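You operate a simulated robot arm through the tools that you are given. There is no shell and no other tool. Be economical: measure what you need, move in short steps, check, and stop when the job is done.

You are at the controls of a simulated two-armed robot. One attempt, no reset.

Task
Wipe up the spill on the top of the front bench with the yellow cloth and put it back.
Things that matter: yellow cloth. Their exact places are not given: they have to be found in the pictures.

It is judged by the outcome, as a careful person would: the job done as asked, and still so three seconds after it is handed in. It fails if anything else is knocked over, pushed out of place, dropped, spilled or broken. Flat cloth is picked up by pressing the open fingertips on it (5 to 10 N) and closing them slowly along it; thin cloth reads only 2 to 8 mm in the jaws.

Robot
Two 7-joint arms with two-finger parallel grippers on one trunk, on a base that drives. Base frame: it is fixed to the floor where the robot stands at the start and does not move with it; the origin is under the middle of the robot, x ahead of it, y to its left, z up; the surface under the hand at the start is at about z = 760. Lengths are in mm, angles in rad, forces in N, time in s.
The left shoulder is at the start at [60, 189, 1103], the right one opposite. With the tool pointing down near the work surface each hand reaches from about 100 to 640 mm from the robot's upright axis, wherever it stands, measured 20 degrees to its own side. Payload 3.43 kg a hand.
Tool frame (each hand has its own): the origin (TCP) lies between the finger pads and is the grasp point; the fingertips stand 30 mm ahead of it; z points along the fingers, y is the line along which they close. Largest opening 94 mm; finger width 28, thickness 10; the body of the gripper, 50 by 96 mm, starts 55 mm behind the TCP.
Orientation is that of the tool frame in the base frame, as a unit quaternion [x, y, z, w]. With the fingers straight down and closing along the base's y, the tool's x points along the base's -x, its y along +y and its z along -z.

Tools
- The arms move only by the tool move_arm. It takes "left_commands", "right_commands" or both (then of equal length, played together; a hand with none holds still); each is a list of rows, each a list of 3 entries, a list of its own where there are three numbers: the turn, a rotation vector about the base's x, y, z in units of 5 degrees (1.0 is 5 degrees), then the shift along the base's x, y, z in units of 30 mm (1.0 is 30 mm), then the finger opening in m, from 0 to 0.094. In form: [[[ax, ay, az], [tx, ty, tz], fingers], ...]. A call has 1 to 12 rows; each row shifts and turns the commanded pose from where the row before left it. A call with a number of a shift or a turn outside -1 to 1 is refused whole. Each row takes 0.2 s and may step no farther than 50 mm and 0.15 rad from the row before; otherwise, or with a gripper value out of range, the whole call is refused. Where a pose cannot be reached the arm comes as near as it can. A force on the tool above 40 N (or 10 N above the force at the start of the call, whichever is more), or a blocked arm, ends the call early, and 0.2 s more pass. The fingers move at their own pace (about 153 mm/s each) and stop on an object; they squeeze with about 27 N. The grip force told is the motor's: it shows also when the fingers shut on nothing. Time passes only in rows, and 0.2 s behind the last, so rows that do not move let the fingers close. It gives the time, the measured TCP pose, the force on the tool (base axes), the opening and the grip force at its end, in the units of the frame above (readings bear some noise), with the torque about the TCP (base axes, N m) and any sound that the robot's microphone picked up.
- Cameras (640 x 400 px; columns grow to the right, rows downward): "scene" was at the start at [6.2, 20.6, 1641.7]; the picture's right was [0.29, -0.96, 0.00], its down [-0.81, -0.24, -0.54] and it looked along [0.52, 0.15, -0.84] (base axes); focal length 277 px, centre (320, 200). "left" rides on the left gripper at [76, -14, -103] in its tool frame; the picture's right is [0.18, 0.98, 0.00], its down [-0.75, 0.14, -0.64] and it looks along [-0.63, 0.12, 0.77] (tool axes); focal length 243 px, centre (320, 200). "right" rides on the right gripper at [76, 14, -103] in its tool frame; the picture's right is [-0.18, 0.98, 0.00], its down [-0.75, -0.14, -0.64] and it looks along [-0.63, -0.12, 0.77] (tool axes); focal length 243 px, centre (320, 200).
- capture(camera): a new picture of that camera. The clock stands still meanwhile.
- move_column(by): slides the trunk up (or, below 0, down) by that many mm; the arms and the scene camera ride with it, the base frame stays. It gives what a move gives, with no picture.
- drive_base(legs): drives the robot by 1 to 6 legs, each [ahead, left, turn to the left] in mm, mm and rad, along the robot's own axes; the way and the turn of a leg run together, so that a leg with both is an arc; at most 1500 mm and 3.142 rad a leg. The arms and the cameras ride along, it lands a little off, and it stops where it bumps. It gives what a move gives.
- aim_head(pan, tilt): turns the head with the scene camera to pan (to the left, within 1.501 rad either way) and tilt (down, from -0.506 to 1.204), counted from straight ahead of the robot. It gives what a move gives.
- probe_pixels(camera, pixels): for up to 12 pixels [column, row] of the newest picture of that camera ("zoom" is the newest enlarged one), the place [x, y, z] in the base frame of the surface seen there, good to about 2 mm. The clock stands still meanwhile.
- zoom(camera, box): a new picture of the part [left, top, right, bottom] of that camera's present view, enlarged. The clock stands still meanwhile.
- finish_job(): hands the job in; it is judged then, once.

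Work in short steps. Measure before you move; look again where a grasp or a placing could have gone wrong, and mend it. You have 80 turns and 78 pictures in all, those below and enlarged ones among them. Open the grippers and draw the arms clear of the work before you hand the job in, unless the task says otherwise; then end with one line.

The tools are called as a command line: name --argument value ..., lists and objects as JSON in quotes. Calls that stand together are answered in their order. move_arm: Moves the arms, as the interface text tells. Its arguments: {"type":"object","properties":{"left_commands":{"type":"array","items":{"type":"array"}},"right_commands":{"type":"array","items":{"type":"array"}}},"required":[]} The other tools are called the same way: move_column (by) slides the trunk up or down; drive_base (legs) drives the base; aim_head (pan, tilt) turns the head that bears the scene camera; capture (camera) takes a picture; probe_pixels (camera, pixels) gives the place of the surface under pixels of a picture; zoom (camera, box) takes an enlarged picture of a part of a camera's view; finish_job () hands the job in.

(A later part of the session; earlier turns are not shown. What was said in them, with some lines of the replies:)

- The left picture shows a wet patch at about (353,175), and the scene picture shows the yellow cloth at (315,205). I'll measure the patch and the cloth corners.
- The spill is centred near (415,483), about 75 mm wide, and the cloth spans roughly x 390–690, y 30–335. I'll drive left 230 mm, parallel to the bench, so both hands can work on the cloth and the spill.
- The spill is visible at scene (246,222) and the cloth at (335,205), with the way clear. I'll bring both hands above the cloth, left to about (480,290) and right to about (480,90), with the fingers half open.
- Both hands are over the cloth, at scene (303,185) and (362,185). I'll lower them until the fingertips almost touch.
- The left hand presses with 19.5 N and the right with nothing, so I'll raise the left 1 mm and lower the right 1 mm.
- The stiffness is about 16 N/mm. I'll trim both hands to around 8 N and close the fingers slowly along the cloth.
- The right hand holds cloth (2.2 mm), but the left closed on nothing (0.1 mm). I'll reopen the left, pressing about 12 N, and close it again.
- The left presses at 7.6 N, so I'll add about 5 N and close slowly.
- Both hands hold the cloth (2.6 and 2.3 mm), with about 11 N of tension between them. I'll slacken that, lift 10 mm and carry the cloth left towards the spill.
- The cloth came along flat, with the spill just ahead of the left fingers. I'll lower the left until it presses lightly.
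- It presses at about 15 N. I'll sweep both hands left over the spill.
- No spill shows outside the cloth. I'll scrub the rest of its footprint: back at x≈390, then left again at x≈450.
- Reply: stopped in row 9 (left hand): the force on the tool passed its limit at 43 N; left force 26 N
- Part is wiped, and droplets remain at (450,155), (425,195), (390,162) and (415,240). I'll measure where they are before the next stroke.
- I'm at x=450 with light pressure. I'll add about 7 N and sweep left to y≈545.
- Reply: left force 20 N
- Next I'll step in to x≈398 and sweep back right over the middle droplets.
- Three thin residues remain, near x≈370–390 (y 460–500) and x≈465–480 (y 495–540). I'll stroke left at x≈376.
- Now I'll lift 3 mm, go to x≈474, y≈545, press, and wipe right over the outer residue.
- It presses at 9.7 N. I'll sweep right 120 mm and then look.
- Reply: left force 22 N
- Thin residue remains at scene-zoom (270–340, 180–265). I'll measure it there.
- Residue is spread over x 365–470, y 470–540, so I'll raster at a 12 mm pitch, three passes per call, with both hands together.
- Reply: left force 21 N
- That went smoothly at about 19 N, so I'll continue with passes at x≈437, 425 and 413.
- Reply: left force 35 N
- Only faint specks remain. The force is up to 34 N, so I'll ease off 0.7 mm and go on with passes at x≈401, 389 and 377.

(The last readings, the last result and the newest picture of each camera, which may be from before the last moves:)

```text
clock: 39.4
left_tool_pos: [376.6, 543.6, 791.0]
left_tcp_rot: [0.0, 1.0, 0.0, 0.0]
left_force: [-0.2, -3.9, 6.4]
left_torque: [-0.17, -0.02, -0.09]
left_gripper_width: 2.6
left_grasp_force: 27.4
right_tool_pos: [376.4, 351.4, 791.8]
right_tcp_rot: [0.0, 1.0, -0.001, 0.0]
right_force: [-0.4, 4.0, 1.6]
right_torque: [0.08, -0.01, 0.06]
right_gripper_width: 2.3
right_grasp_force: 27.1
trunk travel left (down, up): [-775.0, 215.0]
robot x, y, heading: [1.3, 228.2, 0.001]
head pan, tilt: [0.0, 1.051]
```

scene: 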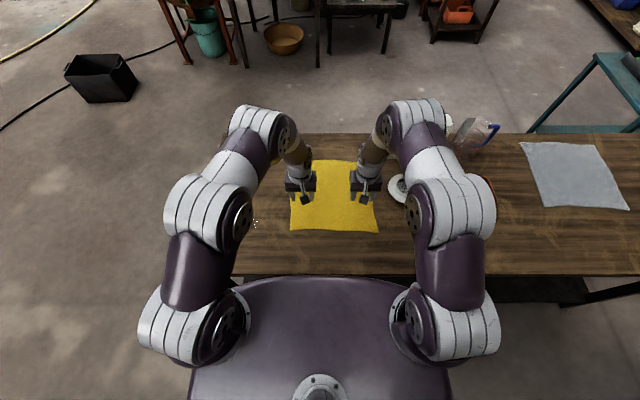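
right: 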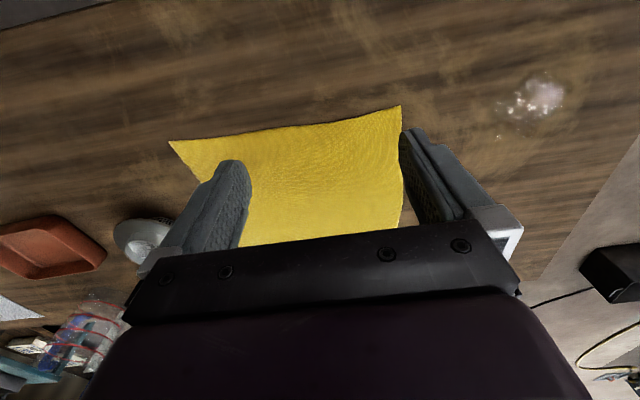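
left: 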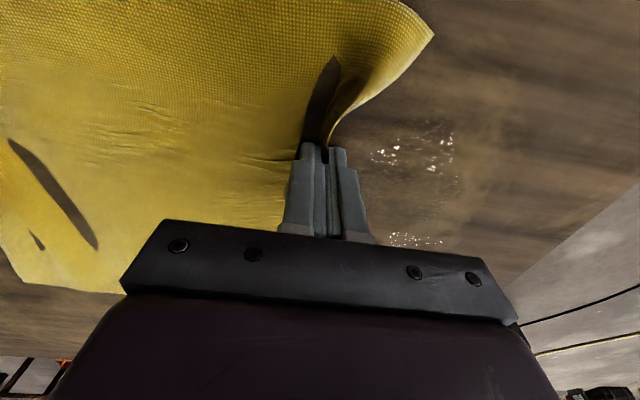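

The force is 6.4 N, so I'll press a bit more and sweep back at x≈365, then lift and look.

move_arm --left_commands '[[[0, 0, 0], [-0.4, -0.95, -0.012], 0.0], [[0, 0, 0], [0, -0.95, 0], 0.0], [[0, 0, 0], [0, -0.95, 0], 0.0], [[0, 0, 0], [0, -0.95, 0], 0.0], [[0, 0, 0], [0, -0.5, 0.2], 0.0], [[0, 0, 0], [0, -0.5, 0.1], 0.0], [[0, 0, 0], [0, 0, 0], 0.0]]' --right_commands '[[[0, 0, 0], [-0.4, -0.95, 0], 0.0], [[0, 0, 0], [0, -0.95, 0], 0.0], [[0, 0, 0], [0, -0.95, 0], 0.0], [[0, 0, 0], [0, -0.95, 0], 0.0], [[0, 0, 0], [0, -0.5, 0.2], 0.0], [[0, 0, 0], [0, -0.5, 0.1], 0.0], [[0, 0, 0], [0, 0, 0], 0.0]]'

zoom --camera "scene" --box '[220, 180, 290, 250]'

capture --camera "left"

zoom --camera "left" --box '[340, 70, 520, 270]'

```text
clock: 41.0
left_tool_pos: [366.4, 397.9, 800.7]
left_tcp_rot: [0.0, 1.0, 0.0, 0.0]
left_force: [-0.4, -3.7, -0.1]
left_torque: [-0.12, 0.0, -0.06]
left_gripper_width: 2.5
left_grasp_force: 27.1
right_tool_pos: [365.6, 206.5, 800.9]
right_tcp_rot: [0.0, 1.0, -0.001, -0.001]
right_force: [0.2, 3.2, 0.1]
right_torque: [0.11, 0.01, 0.09]
right_gripper_width: 2.0
right_grasp_force: 26.9
trunk travel left (down, up): [-775.0, 215.0]
robot x, y, heading: [1.4, 229.0, 0.004]
head pan, tilt: [0.0, 1.051]
```

```text
5.71 times, centred on (255, 215) of scene
```

zoom: 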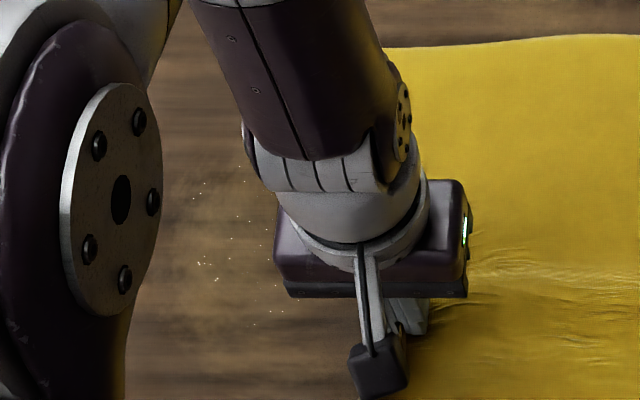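

```text
56 pictures are left
```

left: 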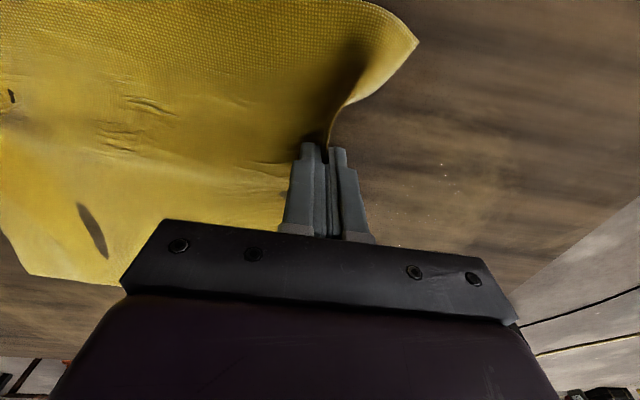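

```text
2.00 times, centred on (430, 170) of left
```

zoom: 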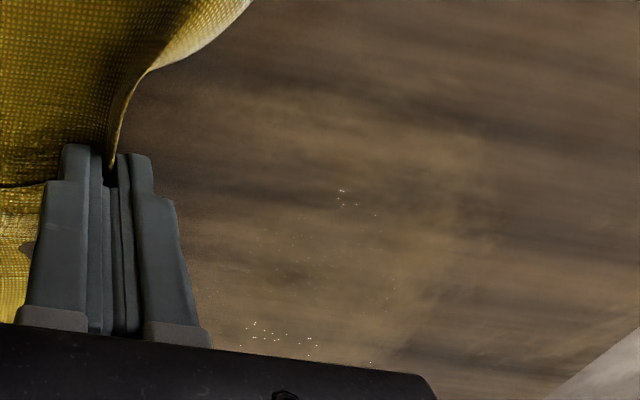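

The spill is nearly gone, with a few specks left. I'll locate them for one more raster.

probe_pixels --camera "zoom" --pixels '[[340, 190], [375, 214], [247, 325], [315, 345], [370, 362], [300, 245], [388, 295]]'

```text
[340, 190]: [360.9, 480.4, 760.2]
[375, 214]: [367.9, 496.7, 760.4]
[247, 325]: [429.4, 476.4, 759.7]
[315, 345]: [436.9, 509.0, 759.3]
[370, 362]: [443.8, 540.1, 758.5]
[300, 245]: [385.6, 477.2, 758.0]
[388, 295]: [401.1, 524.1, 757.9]
```

Specks lie at x 360–445, y 476–540. I'll lower again and raster back from x≈358 outward.

move_arm --left_commands '[[[0, 0, 0], [-0.3, 0.5, -0.2], 0.0], [[0, 0, 0], [0, 0.5, -0.1], 0.0], [[0, 0, 0], [0, 0.95, 0], 0.0], [[0, 0, 0], [0, 0.95, 0], 0.0], [[0, 0, 0], [0, 0.95, 0], 0.0], [[0, 0, 0], [0, 0.95, 0], 0.0], [[0, 0, 0], [0.4, -0.95, 0], 0.0], [[0, 0, 0], [0, -0.95, 0], 0.0], [[0, 0, 0], [0, -0.95, 0], 0.0], [[0, 0, 0], [0, -0.95, 0], 0.0]]' --right_commands '[[[0, 0, 0], [-0.3, 0.5, -0.2], 0.0], [[0, 0, 0], [0, 0.5, -0.1], 0.0], [[0, 0, 0], [0, 0.95, 0], 0.0], [[0, 0, 0], [0, 0.95, 0], 0.0], [[0, 0, 0], [0, 0.95, 0], 0.0], [[0, 0, 0], [0, 0.95, 0], 0.0], [[0, 0, 0], [0.4, -0.95, 0], 0.0], [[0, 0, 0], [0, -0.95, 0], 0.0], [[0, 0, 0], [0, -0.95, 0], 0.0], [[0, 0, 0], [0, -0.95, 0], 0.0]]'

```text
clock: 43.2
left_tool_pos: [366.9, 426.5, 792.2]
left_tcp_rot: [-0.001, 1.0, 0.001, 0.0]
left_force: [-0.5, 1.8, 13.9]
left_torque: [0.04, 0.02, -0.04]
left_gripper_width: 2.5
left_grasp_force: 27.1
right_tool_pos: [366.4, 234.1, 790.8]
right_tcp_rot: [-0.001, 1.0, 0.002, 0.001]
right_force: [0.2, 4.4, 2.7]
right_torque: [0.16, 0.02, 0.08]
right_gripper_width: 1.8
right_grasp_force: 27.0
trunk travel left (down, up): [-775.0, 215.0]
robot x, y, heading: [-1.9, 231.3, -0.001]
head pan, tilt: [0.0, 1.051]
```

Pressure is good at 14 N. I'll go on with passes at x≈381, 395 and 409.

move_arm --left_commands '[[[0, 0, 0], [0.47, 0.95, 0], 0.0], [[0, 0, 0], [0, 0.95, 0], 0.0], [[0, 0, 0], [0, 0.95, 0], 0.0], [[0, 0, 0], [0, 0.95, 0], 0.0], [[0, 0, 0], [0.47, -0.95, 0], 0.0], [[0, 0, 0], [0, -0.95, 0], 0.0], [[0, 0, 0], [0, -0.95, 0], 0.0], [[0, 0, 0], [0, -0.95, 0], 0.0], [[0, 0, 0], [0.47, 0.95, 0], 0.0], [[0, 0, 0], [0, 0.95, 0], 0.0], [[0, 0, 0], [0, 0.95, 0], 0.0], [[0, 0, 0], [0, 0.95, 0], 0.0]]' --right_commands '[[[0, 0, 0], [0.47, 0.95, 0.02], 0.0], [[0, 0, 0], [0, 0.95, 0], 0.0], [[0, 0, 0], [0, 0.95, 0], 0.0], [[0, 0, 0], [0, 0.95, 0], 0.0], [[0, 0, 0], [0.47, -0.95, 0], 0.0], [[0, 0, 0], [0, -0.95, 0], 0.0], [[0, 0, 0], [0, -0.95, 0], 0.0], [[0, 0, 0], [0, -0.95, 0], 0.0], [[0, 0, 0], [0.47, 0.95, 0], 0.0], [[0, 0, 0], [0, 0.95, 0], 0.0], [[0, 0, 0], [0, 0.95, 0], 0.0], [[0, 0, 0], [0, 0.95, 0], 0.0]]'

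```text
clock: 45.8
left_tool_pos: [410.6, 541.7, 791.2]
left_tcp_rot: [0.0, 1.0, 0.001, 0.001]
left_force: [2.2, -10.2, 20.6]
left_torque: [-0.34, -0.07, -0.09]
left_gripper_width: 2.7
left_grasp_force: 27.3
right_tool_pos: [409.4, 349.2, 793.0]
right_tcp_rot: [0.0, 1.0, -0.001, 0.0]
right_force: [-0.7, 3.6, 0.3]
right_torque: [0.08, -0.01, 0.06]
right_gripper_width: 2.1
right_grasp_force: 27.1
trunk travel left (down, up): [-775.0, 215.0]
robot x, y, heading: [0.7, 229.3, 0.001]
head pan, tilt: [0.0, 1.051]
```

I'll continue with x≈423, 437 and 451, easing 0.3 mm.

move_arm --left_commands '[[[0, 0, 0], [0.47, -0.95, 0.01], 0.0], [[0, 0, 0], [0, -0.95, 0], 0.0], [[0, 0, 0], [0, -0.95, 0], 0.0], [[0, 0, 0], [0, -0.95, 0], 0.0], [[0, 0, 0], [0.47, 0.95, 0], 0.0], [[0, 0, 0], [0, 0.95, 0], 0.0], [[0, 0, 0], [0, 0.95, 0], 0.0], [[0, 0, 0], [0, 0.95, 0], 0.0], [[0, 0, 0], [0.47, -0.95, 0], 0.0], [[0, 0, 0], [0, -0.95, 0], 0.0], [[0, 0, 0], [0, -0.95, 0], 0.0], [[0, 0, 0], [0, -0.95, 0], 0.0]]' --right_commands '[[[0, 0, 0], [0.47, -0.95, 0], 0.0], [[0, 0, 0], [0, -0.95, 0], 0.0], [[0, 0, 0], [0, -0.95, 0], 0.0], [[0, 0, 0], [0, -0.95, 0], 0.0], [[0, 0, 0], [0.47, 0.95, 0], 0.0], [[0, 0, 0], [0, 0.95, 0], 0.0], [[0, 0, 0], [0, 0.95, 0], 0.0], [[0, 0, 0], [0, 0.95, 0], 0.0], [[0, 0, 0], [0.47, -0.95, 0], 0.0], [[0, 0, 0], [0, -0.95, 0], 0.0], [[0, 0, 0], [0, -0.95, 0], 0.0], [[0, 0, 0], [0, -0.95, 0], 0.0]]'

zoom --camera "scene" --box '[220, 180, 290, 250]'

zoom --camera "left" --box '[340, 50, 520, 250]'

```text
clock: 48.4
left_tool_pos: [453.0, 426.5, 791.4]
left_tcp_rot: [-0.001, 1.0, 0.001, 0.0]
left_force: [-0.7, 0.7, 12.5]
left_torque: [0.06, -0.01, -0.04]
left_gripper_width: 2.6
left_grasp_force: 27.3
right_tool_pos: [453.4, 233.5, 793.8]
right_tcp_rot: [-0.001, 1.0, 0.001, 0.0]
right_force: [-0.3, 2.8, 0.4]
right_torque: [0.12, 0.0, 0.09]
right_gripper_width: 1.7
right_grasp_force: 26.8
trunk travel left (down, up): [-775.0, 215.0]
robot x, y, heading: [1.0, 231.0, 0.001]
head pan, tilt: [0.0, 1.051]
```

```text
5.71 times, centred on (255, 215) of scene
```

zoom: 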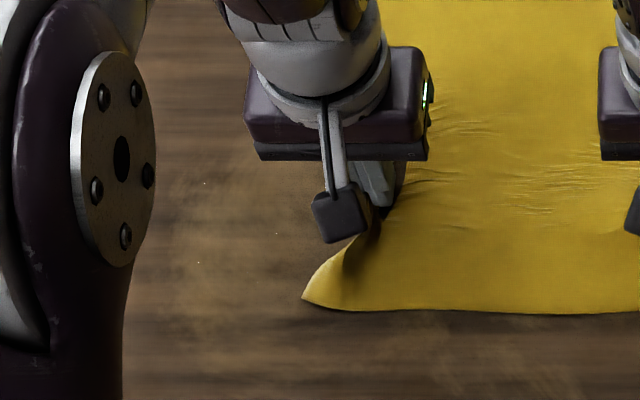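

```text
2.00 times, centred on (430, 150) of left
```

zoom: 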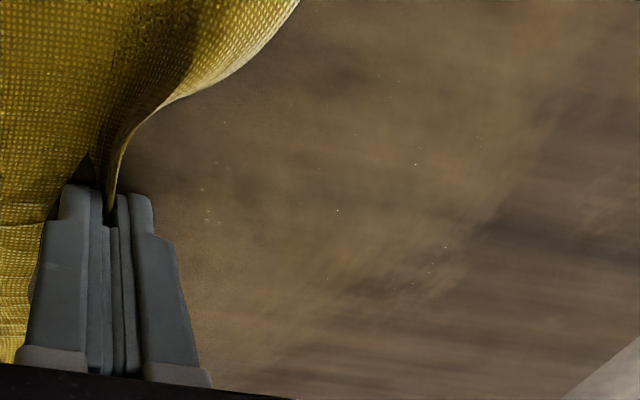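

Only pin-prick specks remain. One more cheap raster back from x≈453 inward should leave it clean.

move_arm --left_commands '[[[0, 0, 0], [0.2, 0.95, -0.005], 0.0], [[0, 0, 0], [0, 0.95, 0], 0.0], [[0, 0, 0], [0, 0.95, 0], 0.0], [[0, 0, 0], [0, 0.95, 0], 0.0], [[0, 0, 0], [-0.55, -0.95, 0], 0.0], [[0, 0, 0], [0, -0.95, 0], 0.0], [[0, 0, 0], [0, -0.95, 0], 0.0], [[0, 0, 0], [0, -0.95, 0], 0.0], [[0, 0, 0], [-0.55, 0.95, 0], 0.0], [[0, 0, 0], [0, 0.95, 0], 0.0], [[0, 0, 0], [0, 0.95, 0], 0.0], [[0, 0, 0], [0, 0.95, 0], 0.0]]' --right_commands '[[[0, 0, 0], [0.2, 0.95, 0], 0.0], [[0, 0, 0], [0, 0.95, 0], 0.0], [[0, 0, 0], [0, 0.95, 0], 0.0], [[0, 0, 0], [0, 0.95, 0], 0.0], [[0, 0, 0], [-0.55, -0.95, 0], 0.0], [[0, 0, 0], [0, -0.95, 0], 0.0], [[0, 0, 0], [0, -0.95, 0], 0.0], [[0, 0, 0], [0, -0.95, 0], 0.0], [[0, 0, 0], [-0.55, 0.95, 0], 0.0], [[0, 0, 0], [0, 0.95, 0], 0.0], [[0, 0, 0], [0, 0.95, 0], 0.0], [[0, 0, 0], [0, 0.95, 0], 0.0]]'

move_arm --left_commands '[[[0, 0, 0], [-0.55, -0.95, 0.005], 0.0], [[0, 0, 0], [0, -0.95, 0], 0.0], [[0, 0, 0], [0, -0.95, 0], 0.0], [[0, 0, 0], [0, -0.95, 0], 0.0], [[0, 0, 0], [-0.55, 0.95, 0], 0.0], [[0, 0, 0], [0, 0.95, 0], 0.0], [[0, 0, 0], [0, 0.95, 0], 0.0], [[0, 0, 0], [0, 0.95, 0], 0.0], [[0, 0, 0], [-0.55, -0.95, 0], 0.0], [[0, 0, 0], [0, -0.95, 0], 0.0], [[0, 0, 0], [0, -0.95, 0], 0.0], [[0, 0, 0], [0, -0.95, 0], 0.0]]' --right_commands '[[[0, 0, 0], [-0.55, -0.95, 0], 0.0], [[0, 0, 0], [0, -0.95, 0], 0.0], [[0, 0, 0], [0, -0.95, 0], 0.0], [[0, 0, 0], [0, -0.95, 0], 0.0], [[0, 0, 0], [-0.55, 0.95, 0], 0.0], [[0, 0, 0], [0, 0.95, 0], 0.0], [[0, 0, 0], [0, 0.95, 0], 0.0], [[0, 0, 0], [0, 0.95, 0], 0.0], [[0, 0, 0], [-0.55, -0.95, 0], 0.0], [[0, 0, 0], [0, -0.95, 0], 0.0], [[0, 0, 0], [0, -0.95, 0], 0.0], [[0, 0, 0], [0, -0.95, 0], 0.0]]'

zoom --camera "left" --box '[340, 70, 520, 270]'

capture --camera "scene"

```text
clock: 51.0
left_tool_pos: [425.7, 543.1, 791.5]
left_tcp_rot: [0.001, 1.0, 0.0, 0.001]
left_force: [1.0, -7.4, 12.4]
left_torque: [-0.25, -0.06, -0.05]
left_gripper_width: 2.7
left_grasp_force: 27.5
right_tool_pos: [425.3, 350.5, 793.0]
right_tcp_rot: [0.0, 1.0, 0.0, 0.001]
right_force: [-0.2, 2.7, 0.1]
right_torque: [0.08, 0.04, 0.09]
right_gripper_width: 2.0
right_grasp_force: 26.7
trunk travel left (down, up): [-775.0, 215.0]
robot x, y, heading: [0.8, 230.0, 0.0]
head pan, tilt: [0.0, 1.051]
```

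```text
clock: 53.6
left_tool_pos: [375.0, 426.5, 791.7]
left_tcp_rot: [-0.001, 1.0, 0.001, -0.002]
left_force: [-1.7, -2.3, 9.4]
left_torque: [-0.02, 0.02, -0.06]
left_gripper_width: 2.5
left_grasp_force: 27.7
right_tool_pos: [376.4, 234.4, 792.3]
right_tcp_rot: [-0.001, 1.0, 0.001, -0.001]
right_force: [-0.1, 3.9, -0.7]
right_torque: [0.14, 0.0, 0.07]
right_gripper_width: 2.2
right_grasp_force: 27.0
trunk travel left (down, up): [-775.0, 215.0]
robot x, y, heading: [-1.5, 231.6, 0.001]
head pan, tilt: [0.0, 1.051]
```

```text
2.00 times, centred on (430, 170) of left
```

zoom: 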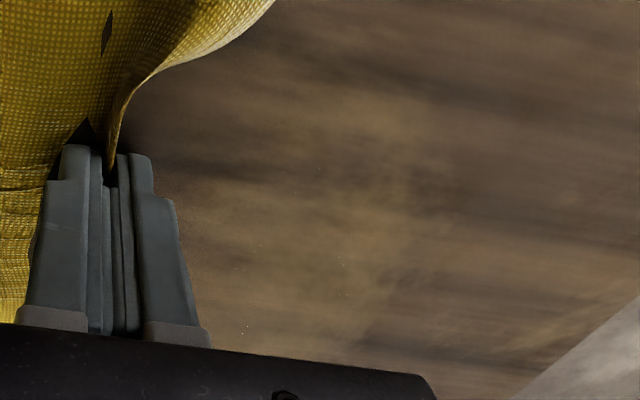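

```text
51 pictures are left
```

scene: 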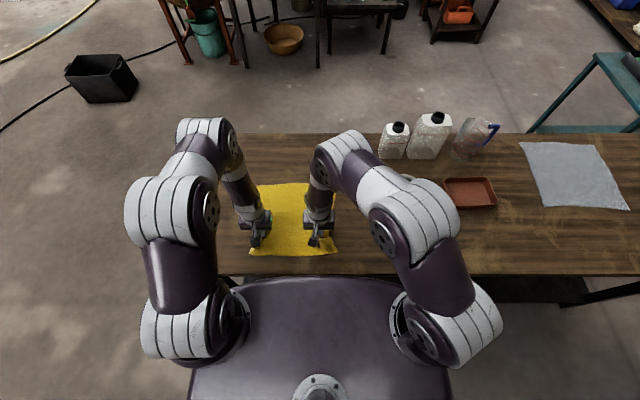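

The bench is clean. Now I'll carry the cloth back with both hands: lift 10 mm, then shift by about (+103, −137).

move_arm --left_commands '[[[0, 0, 0], [0, 0, 0.33], 0.0], [[0, 0, 0], [0.43, -0.57, 0], 0.0], [[0, 0, 0], [0.43, -0.57, 0], 0.0], [[0, 0, 0], [0.43, -0.57, 0], 0.0], [[0, 0, 0], [0.43, -0.57, 0], 0.0], [[0, 0, 0], [0.43, -0.57, 0], 0.0], [[0, 0, 0], [0.43, -0.57, 0], 0.0], [[0, 0, 0], [0.43, -0.57, 0], 0.0], [[0, 0, 0], [0.43, -0.57, 0], 0.0], [[0, 0, 0], [0, 0, 0], 0.0]]' --right_commands '[[[0, 0, 0], [0, 0, 0.33], 0.0], [[0, 0, 0], [0.43, -0.57, 0], 0.0], [[0, 0, 0], [0.43, -0.57, 0], 0.0], [[0, 0, 0], [0.43, -0.57, 0], 0.0], [[0, 0, 0], [0.43, -0.57, 0], 0.0], [[0, 0, 0], [0.43, -0.57, 0], 0.0], [[0, 0, 0], [0.43, -0.57, 0], 0.0], [[0, 0, 0], [0.43, -0.57, 0], 0.0], [[0, 0, 0], [0.43, -0.57, 0], 0.0], [[0, 0, 0], [0, 0, 0], 0.0]]'

zoom --camera "scene" --box '[200, 130, 440, 280]'

probe_pixels --camera "zoom" --pixels '[[250, 275], [450, 270], [270, 85], [420, 85]]'

```text
clock: 55.8
left_tool_pos: [478.5, 291.4, 800.7]
left_tcp_rot: [-0.001, 1.0, 0.0, 0.0]
left_force: [0.7, -3.1, -0.4]
left_torque: [-0.1, -0.01, -0.05]
left_gripper_width: 2.7
left_grasp_force: 26.7
right_tool_pos: [479.8, 98.7, 802.3]
right_tcp_rot: [0.0, 1.0, -0.001, -0.001]
right_force: [-0.7, 3.1, 0.8]
right_torque: [0.05, -0.01, 0.04]
right_gripper_width: 2.2
right_grasp_force: 27.4
trunk travel left (down, up): [-775.0, 215.0]
robot x, y, heading: [-4.4, 232.3, 0.003]
head pan, tilt: [0.0, 1.051]
```

```text
2.67 times, centred on (320, 205) of scene
```

zoom: 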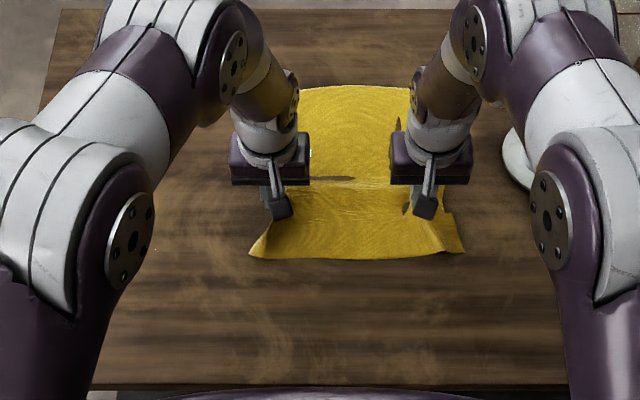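

```text
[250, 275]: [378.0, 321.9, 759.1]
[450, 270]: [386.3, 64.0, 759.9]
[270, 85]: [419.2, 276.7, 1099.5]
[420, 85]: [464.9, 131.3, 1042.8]
```

The cloth is back over its original place with a small bulge. I'll lower to the bench and open the fingers slowly, spreading the ridge flat.

move_arm --left_commands '[[[0, 0, 0], [0, 0, -0.2], 0.0], [[0, 0, 0], [0, 0, -0.11], 0.0], [[0, 0, 0], [0, 0, 0], 0.0], [[0, 0, 0], [0, 0, 0], 0.005], [[0, 0, 0], [0, 0, 0], 0.012], [[0, 0, 0], [0, 0, 0], 0.02], [[0, 0, 0], [0, 0, 0], 0.028], [[0, 0, 0], [0, 0, 0], 0.036], [[0, 0, 0], [0, 0, 0], 0.044], [[0, 0, 0], [0, 0, 0], 0.05], [[0, 0, 0], [0, 0, 0], 0.05]]' --right_commands '[[[0, 0, 0], [0, -0.1, -0.2], 0.0], [[0, 0, 0], [0, -0.1, -0.14], 0.0], [[0, 0, 0], [0, 0, 0], 0.0], [[0, 0, 0], [0, 0, 0], 0.005], [[0, 0, 0], [0, 0, 0], 0.012], [[0, 0, 0], [0, 0, 0], 0.02], [[0, 0, 0], [0, 0, 0], 0.028], [[0, 0, 0], [0, 0, 0], 0.036], [[0, 0, 0], [0, 0, 0], 0.044], [[0, 0, 0], [0, 0, 0], 0.05], [[0, 0, 0], [0, 0, 0], 0.05]]'

zoom --camera "scene" --box '[200, 130, 440, 280]'

```text
clock: 58.2
left_tool_pos: [479.2, 292.1, 790.9]
left_tcp_rot: [0.0, 1.0, 0.001, 0.0]
left_force: [0.2, 2.5, 4.1]
left_torque: [-0.08, 0.0, 0.0]
left_gripper_width: 48.9
left_grasp_force: 0.1
right_tool_pos: [479.7, 92.6, 792.0]
right_tcp_rot: [0.0, 1.0, 0.0, 0.0]
right_force: [0.5, 0.0, 0.3]
right_torque: [0.01, -0.01, 0.01]
right_gripper_width: 49.9
right_grasp_force: 0.1
trunk travel left (down, up): [-775.0, 215.0]
robot x, y, heading: [-1.7, 228.4, -0.003]
head pan, tilt: [0.0, 1.051]
```

```text
2.67 times, centred on (320, 205) of scene
```

zoom: 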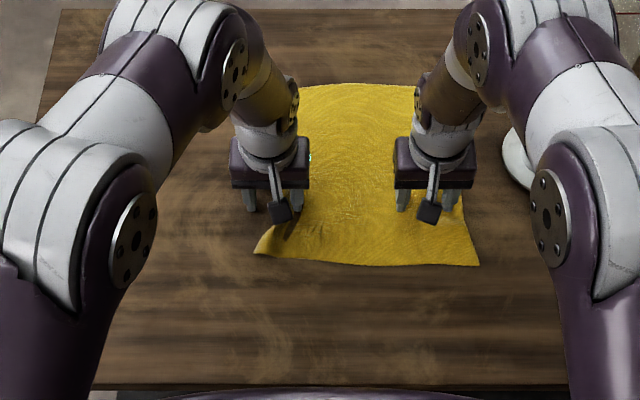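

The right side flattened well, and the left edge is slightly drawn in. I'll lift both hands straight up and back to see the whole cloth.

move_arm --left_commands '[[[0, 0, 0], [0, 0, 0.3], 0.05], [[0, 0, 0], [0, 0, 0.6], 0.06], [[0, 0, 0], [0, 0, 1], 0.06], [[0, 0, 0], [0, 0.5, 1], 0.06], [[0, 0, 0], [0, 1, 0.8], 0.06], [[0, 0, 0], [-0.5, 1, 0], 0.06], [[0, 0, 0], [-0.8, 1, 0], 0.06], [[0, 0, 0], [-0.8, 1, 0], 0.06], [[0, 0, 0], [-0.8, 1, 0], 0.06], [[0, 0, 0], [-0.8, 1, 0], 0.06], [[0, 0, 0], [-0.8, 1, 0], 0.06]]' --right_commands '[[[0, 0, 0], [0, 0, 0.3], 0.05], [[0, 0, 0], [0, 0, 0.6], 0.05], [[0, 0, 0], [0, 0, 1], 0.05], [[0, 0, 0], [0, 0, 1], 0.05], [[0, 0, 0], [0, 0, 1], 0.05], [[0, 0, 0], [-0.5, -0.5, 1], 0.05], [[0, 0, 0], [-0.9, -0.9, 0], 0.05], [[0, 0, 0], [-0.9, -0.9, 0], 0.05], [[0, 0, 0], [-0.9, -0.9, 0], 0.05], [[0, 0, 0], [-0.9, -0.9, 0], 0.05], [[0, 0, 0], [-0.9, -0.9, 0], 0.05]]'

capture --camera "scene"

zoom --camera "scene" --box '[200, 130, 440, 280]'

```text
clock: 60.6
left_tool_pos: [344.0, 517.8, 901.5]
left_tcp_rot: [0.0, 1.0, 0.0, 0.002]
left_force: [0.1, -0.5, 0.6]
left_torque: [0.0, -0.04, -0.01]
left_gripper_width: 60.2
left_grasp_force: 0.1
right_tool_pos: [328.9, -57.0, 941.5]
right_tcp_rot: [-0.001, 1.0, 0.0, 0.0]
right_force: [-0.9, -0.7, -0.7]
right_torque: [-0.01, -0.02, 0.02]
right_gripper_width: 49.9
right_grasp_force: 0.1
trunk travel left (down, up): [-775.0, 215.0]
robot x, y, heading: [-0.7, 228.8, 0.005]
head pan, tilt: [0.0, 1.051]
```

```text
48 pictures are left
```

scene: 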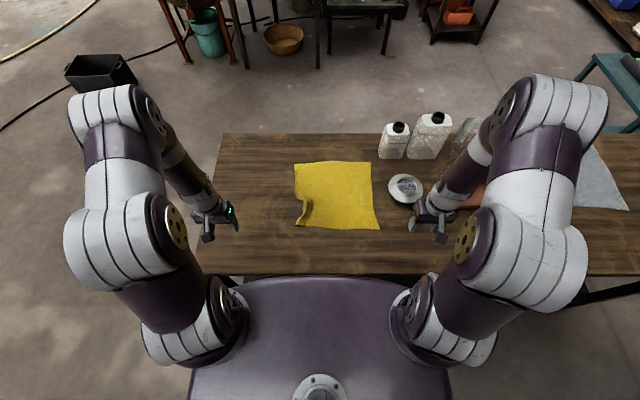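

```text
2.67 times, centred on (320, 205) of scene
```

zoom: 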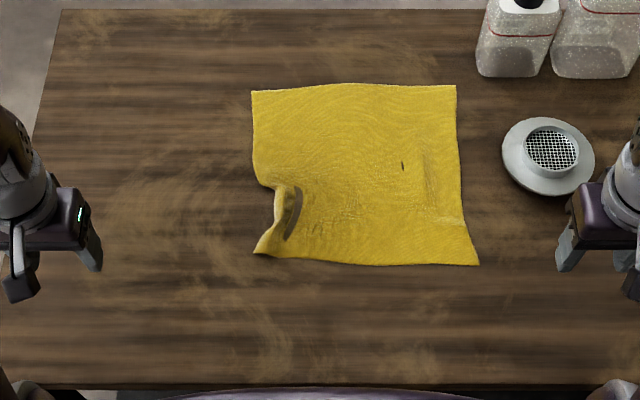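

The spill is gone and the cloth is back, apart from a small standing fold at the left edge, zoom (285,210). I'll measure it so I can smooth it out.

probe_pixels --camera "zoom" --pixels '[[253, 92], [456, 86], [478, 265], [256, 254], [275, 187], [285, 190], [284, 212], [280, 235], [295, 215], [310, 215], [265, 185]]'

zoom --camera "scene" --box '[280, 180, 340, 240]'

capture --camera "left"

```text
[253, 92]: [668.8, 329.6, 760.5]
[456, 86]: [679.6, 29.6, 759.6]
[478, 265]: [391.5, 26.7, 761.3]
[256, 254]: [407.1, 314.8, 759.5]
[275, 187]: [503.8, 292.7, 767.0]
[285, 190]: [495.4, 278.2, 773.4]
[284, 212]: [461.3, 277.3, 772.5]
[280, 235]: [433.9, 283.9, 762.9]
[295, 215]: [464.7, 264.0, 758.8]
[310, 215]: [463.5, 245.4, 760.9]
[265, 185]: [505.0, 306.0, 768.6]
```

```text
6.67 times, centred on (310, 210) of scene
```

zoom: 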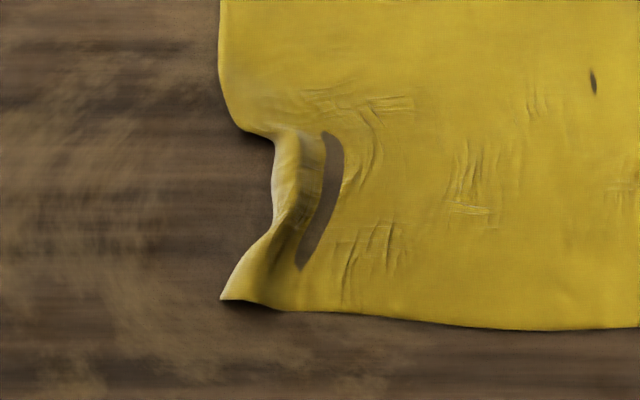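

```text
45 pictures are left
```

left: 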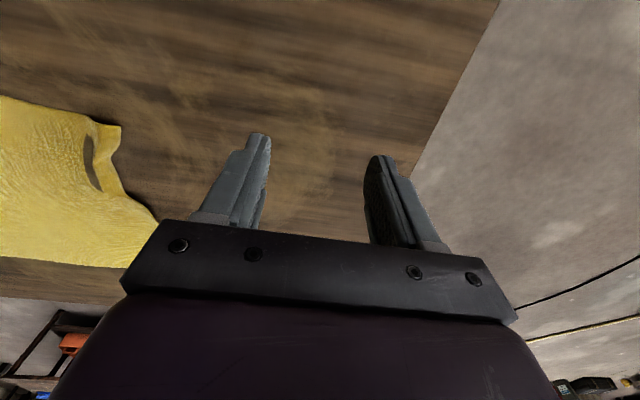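

The corners are within about 15 mm of the original. I'll bring the closed left fingers over the fold at (475,278) to press and smooth it outward.

move_arm --left_commands '[[[0, 0, 0], [0.485, -0.889, 0], 0.0], [[0, 0, 0], [0.485, -0.889, 0], 0.0], [[0, 0, 0], [0.485, -0.889, 0], 0.0], [[0, 0, 0], [0.485, -0.889, 0], 0.0], [[0, 0, 0], [0.485, -0.889, 0], 0.0], [[0, 0, 0], [0.485, -0.889, 0], 0.0], [[0, 0, 0], [0.485, -0.889, 0], 0.0], [[0, 0, 0], [0.485, -0.889, 0], 0.0], [[0, 0, 0], [0.485, -0.889, 0], 0.0], [[0, 0, 0], [0, 0, -1], 0.0], [[0, 0, 0], [0, 0, -1], 0.0], [[0, 0, 0], [0, 0, -1], 0.0]]'

move_arm --left_commands '[[[0, 0, 0], [0, 0, -0.3], 0.0], [[0, 0, 0], [0, 0, -0.2], 0.0], [[0, 0, 0], [0, 0, -0.12], 0.0], [[0, 0, 0], [0, 0, 0], 0.0]]'

```text
clock: 63.2
left_tool_pos: [476.8, 274.2, 812.4]
left_tcp_rot: [0.0, 1.0, 0.0, 0.0]
left_force: [-0.6, 0.3, -0.8]
left_torque: [0.0, 0.02, 0.0]
left_gripper_width: 0.1
left_grasp_force: 27.2
right_tool_pos: [330.5, -57.9, 941.1]
right_tcp_rot: [0.0, 1.0, 0.001, 0.0]
right_force: [0.8, 0.5, -0.6]
right_torque: [0.01, 0.03, -0.04]
right_gripper_width: 49.9
right_grasp_force: 0.1
trunk travel left (down, up): [-775.0, 215.0]
robot x, y, heading: [0.8, 229.1, -0.001]
head pan, tilt: [0.0, 1.051]
```

```text
clock: 64.2
left_tool_pos: [475.0, 276.9, 794.1]
left_tcp_rot: [0.0, 1.0, 0.002, 0.0]
left_force: [0.6, -0.7, 0.2]
left_torque: [0.02, 0.01, 0.02]
left_gripper_width: 0.1
left_grasp_force: 27.3
right_tool_pos: [329.6, -57.8, 940.7]
right_tcp_rot: [0.0, 1.0, 0.0, -0.001]
right_force: [-0.6, -1.1, 0.0]
right_torque: [-0.01, 0.0, 0.01]
right_gripper_width: 50.1
right_grasp_force: 0.1
trunk travel left (down, up): [-775.0, 215.0]
robot x, y, heading: [3.3, 231.4, -0.003]
head pan, tilt: [0.0, 1.051]
```

Nearly touching at z=794, with no force yet. I'll lower 1.5 mm, drag gently 35 mm left, and lift.

move_arm --left_commands '[[[0, 0, 0], [0, 0, -0.06], 0.0], [[0, 0, 0], [0, 0.15, -0.02], 0.0], [[0, 0, 0], [0, 0.2, 0], 0.0], [[0, 0, 0], [0, 0.2, 0], 0.0], [[0, 0, 0], [0, 0.2, 0], 0.0], [[0, 0, 0], [0, 0.2, 0], 0.0], [[0, 0, 0], [0, 0.2, 0], 0.0], [[0, 0, 0], [0, 0, 0], 0.0]]'

zoom --camera "scene" --box '[260, 150, 360, 250]'

capture --camera "left"

```text
clock: 66.0
left_tool_pos: [475.0, 312.0, 791.6]
left_tcp_rot: [-0.001, 1.0, 0.0, 0.0]
left_force: [-0.3, -1.8, 2.5]
left_torque: [-0.01, 0.0, 0.01]
left_gripper_width: 0.0
left_grasp_force: 26.9
right_tool_pos: [329.3, -57.8, 941.1]
right_tcp_rot: [-0.001, 1.0, 0.001, 0.0]
right_force: [-0.7, -0.4, -0.8]
right_torque: [-0.01, 0.01, 0.01]
right_gripper_width: 50.1
right_grasp_force: 0.0
trunk travel left (down, up): [-775.0, 215.0]
robot x, y, heading: [2.5, 229.8, 0.004]
head pan, tilt: [0.0, 1.051]
```

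```text
4.00 times, centred on (310, 200) of scene
```

zoom: 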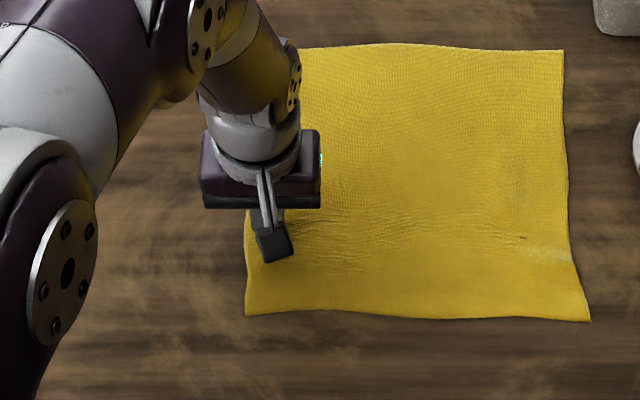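

```text
43 pictures are left
```

left: 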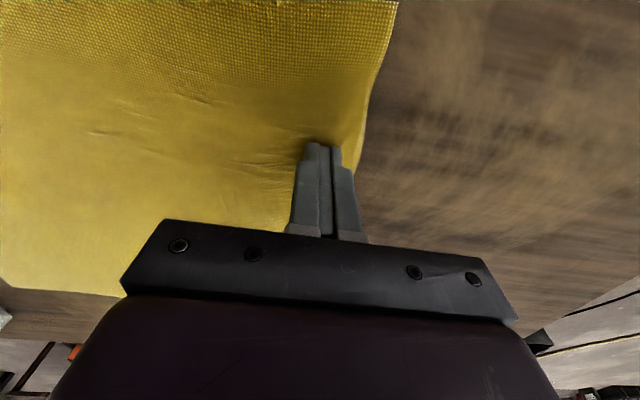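

The fold is smoothed out. I'll lift straight up and draw the left arm clear with its fingers open, then check the bench.

move_arm --left_commands '[[[0, 0, 0], [0, 0, 0.5], 0.0], [[0, 0, 0], [0, 0, 1], 0.0], [[0, 0, 0], [0, 0, 1], 0.0], [[0, 0, 0], [0, 0, 1], 0.05], [[0, 0, 0], [0, 0.5, 1], 0.09], [[0, 0, 0], [-0.8, 0.9, 0.8], 0.09], [[0, 0, 0], [-0.8, 1, 0.8], 0.09], [[0, 0, 0], [-0.8, 1, 0.5], 0.09], [[0, 0, 0], [-0.8, 1, 0], 0.09], [[0, 0, 0], [-0.8, 1, 0], 0.09], [[0, 0, 0], [-0.8, 1, 0], 0.09], [[0, 0, 0], [-0.8, 1, 0], 0.09]]' --right_commands '[[[0, 0, 0], [0, 0, 0], 0.05], [[0, 0, 0], [0, 0, 0], 0.09], [[0, 0, 0], [0, 0, 0.3], 0.09], [[0, 0, 0], [0, 0, 0.3], 0.09], [[0, 0, 0], [-0.3, -0.6, 0.3], 0.09], [[0, 0, 0], [-0.3, -0.6, 0.3], 0.09], [[0, 0, 0], [-0.3, -0.6, 0.3], 0.09], [[0, 0, 0], [-0.3, -0.6, 0.3], 0.09], [[0, 0, 0], [0, -0.6, 0], 0.09], [[0, 0, 0], [0, -0.6, 0], 0.09], [[0, 0, 0], [0, 0, 0], 0.09], [[0, 0, 0], [0, 0, 0], 0.09]]'

capture --camera "scene"

zoom --camera "scene" --box '[200, 130, 440, 280]'

capture --camera "left"

```text
clock: 68.6
left_tool_pos: [306.8, 533.8, 988.2]
left_tcp_rot: [0.0, 1.0, 0.0, 0.0]
left_force: [-0.6, 0.2, -0.2]
left_torque: [-0.01, -0.01, -0.03]
left_gripper_width: 89.9
left_grasp_force: 0.0
right_tool_pos: [293.9, -165.1, 994.2]
right_tcp_rot: [0.001, 1.0, -0.001, 0.0]
right_force: [-0.5, -1.1, -0.7]
right_torque: [-0.01, -0.01, 0.01]
right_gripper_width: 90.1
right_grasp_force: 0.1
trunk travel left (down, up): [-775.0, 215.0]
robot x, y, heading: [-1.9, 232.3, -0.002]
head pan, tilt: [0.0, 1.051]
```

```text
42 pictures are left
```

scene: 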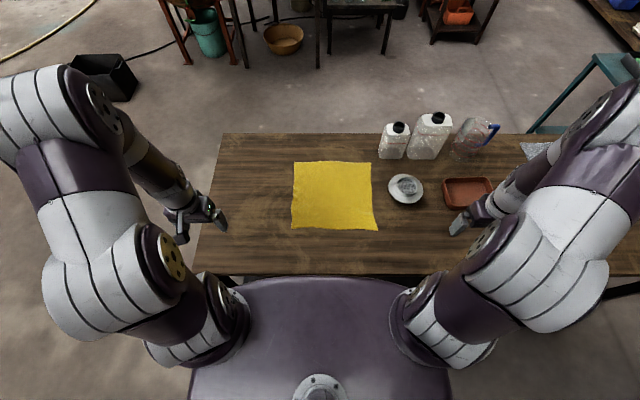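

```text
2.67 times, centred on (320, 205) of scene
```

zoom: 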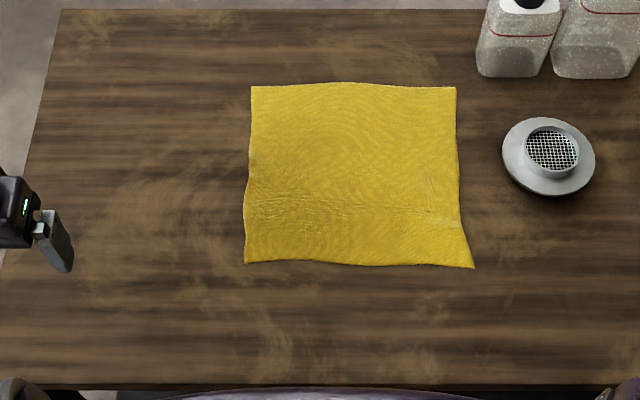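

```text
40 pictures are left
```

left: 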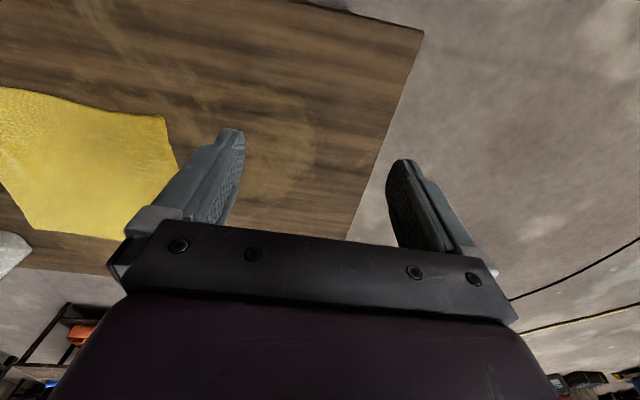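

The bench is dry, the cloth lies flat at its original place, nothing else has moved, and both arms are clear with grippers open. I'm handing the job in.

finish_job

```text
The job is handed in.
```

I wiped up the spill with the yellow cloth and laid the cloth back flat, within about 15 mm of where it started; nothing else moved, and both arms are clear with the grippers open.
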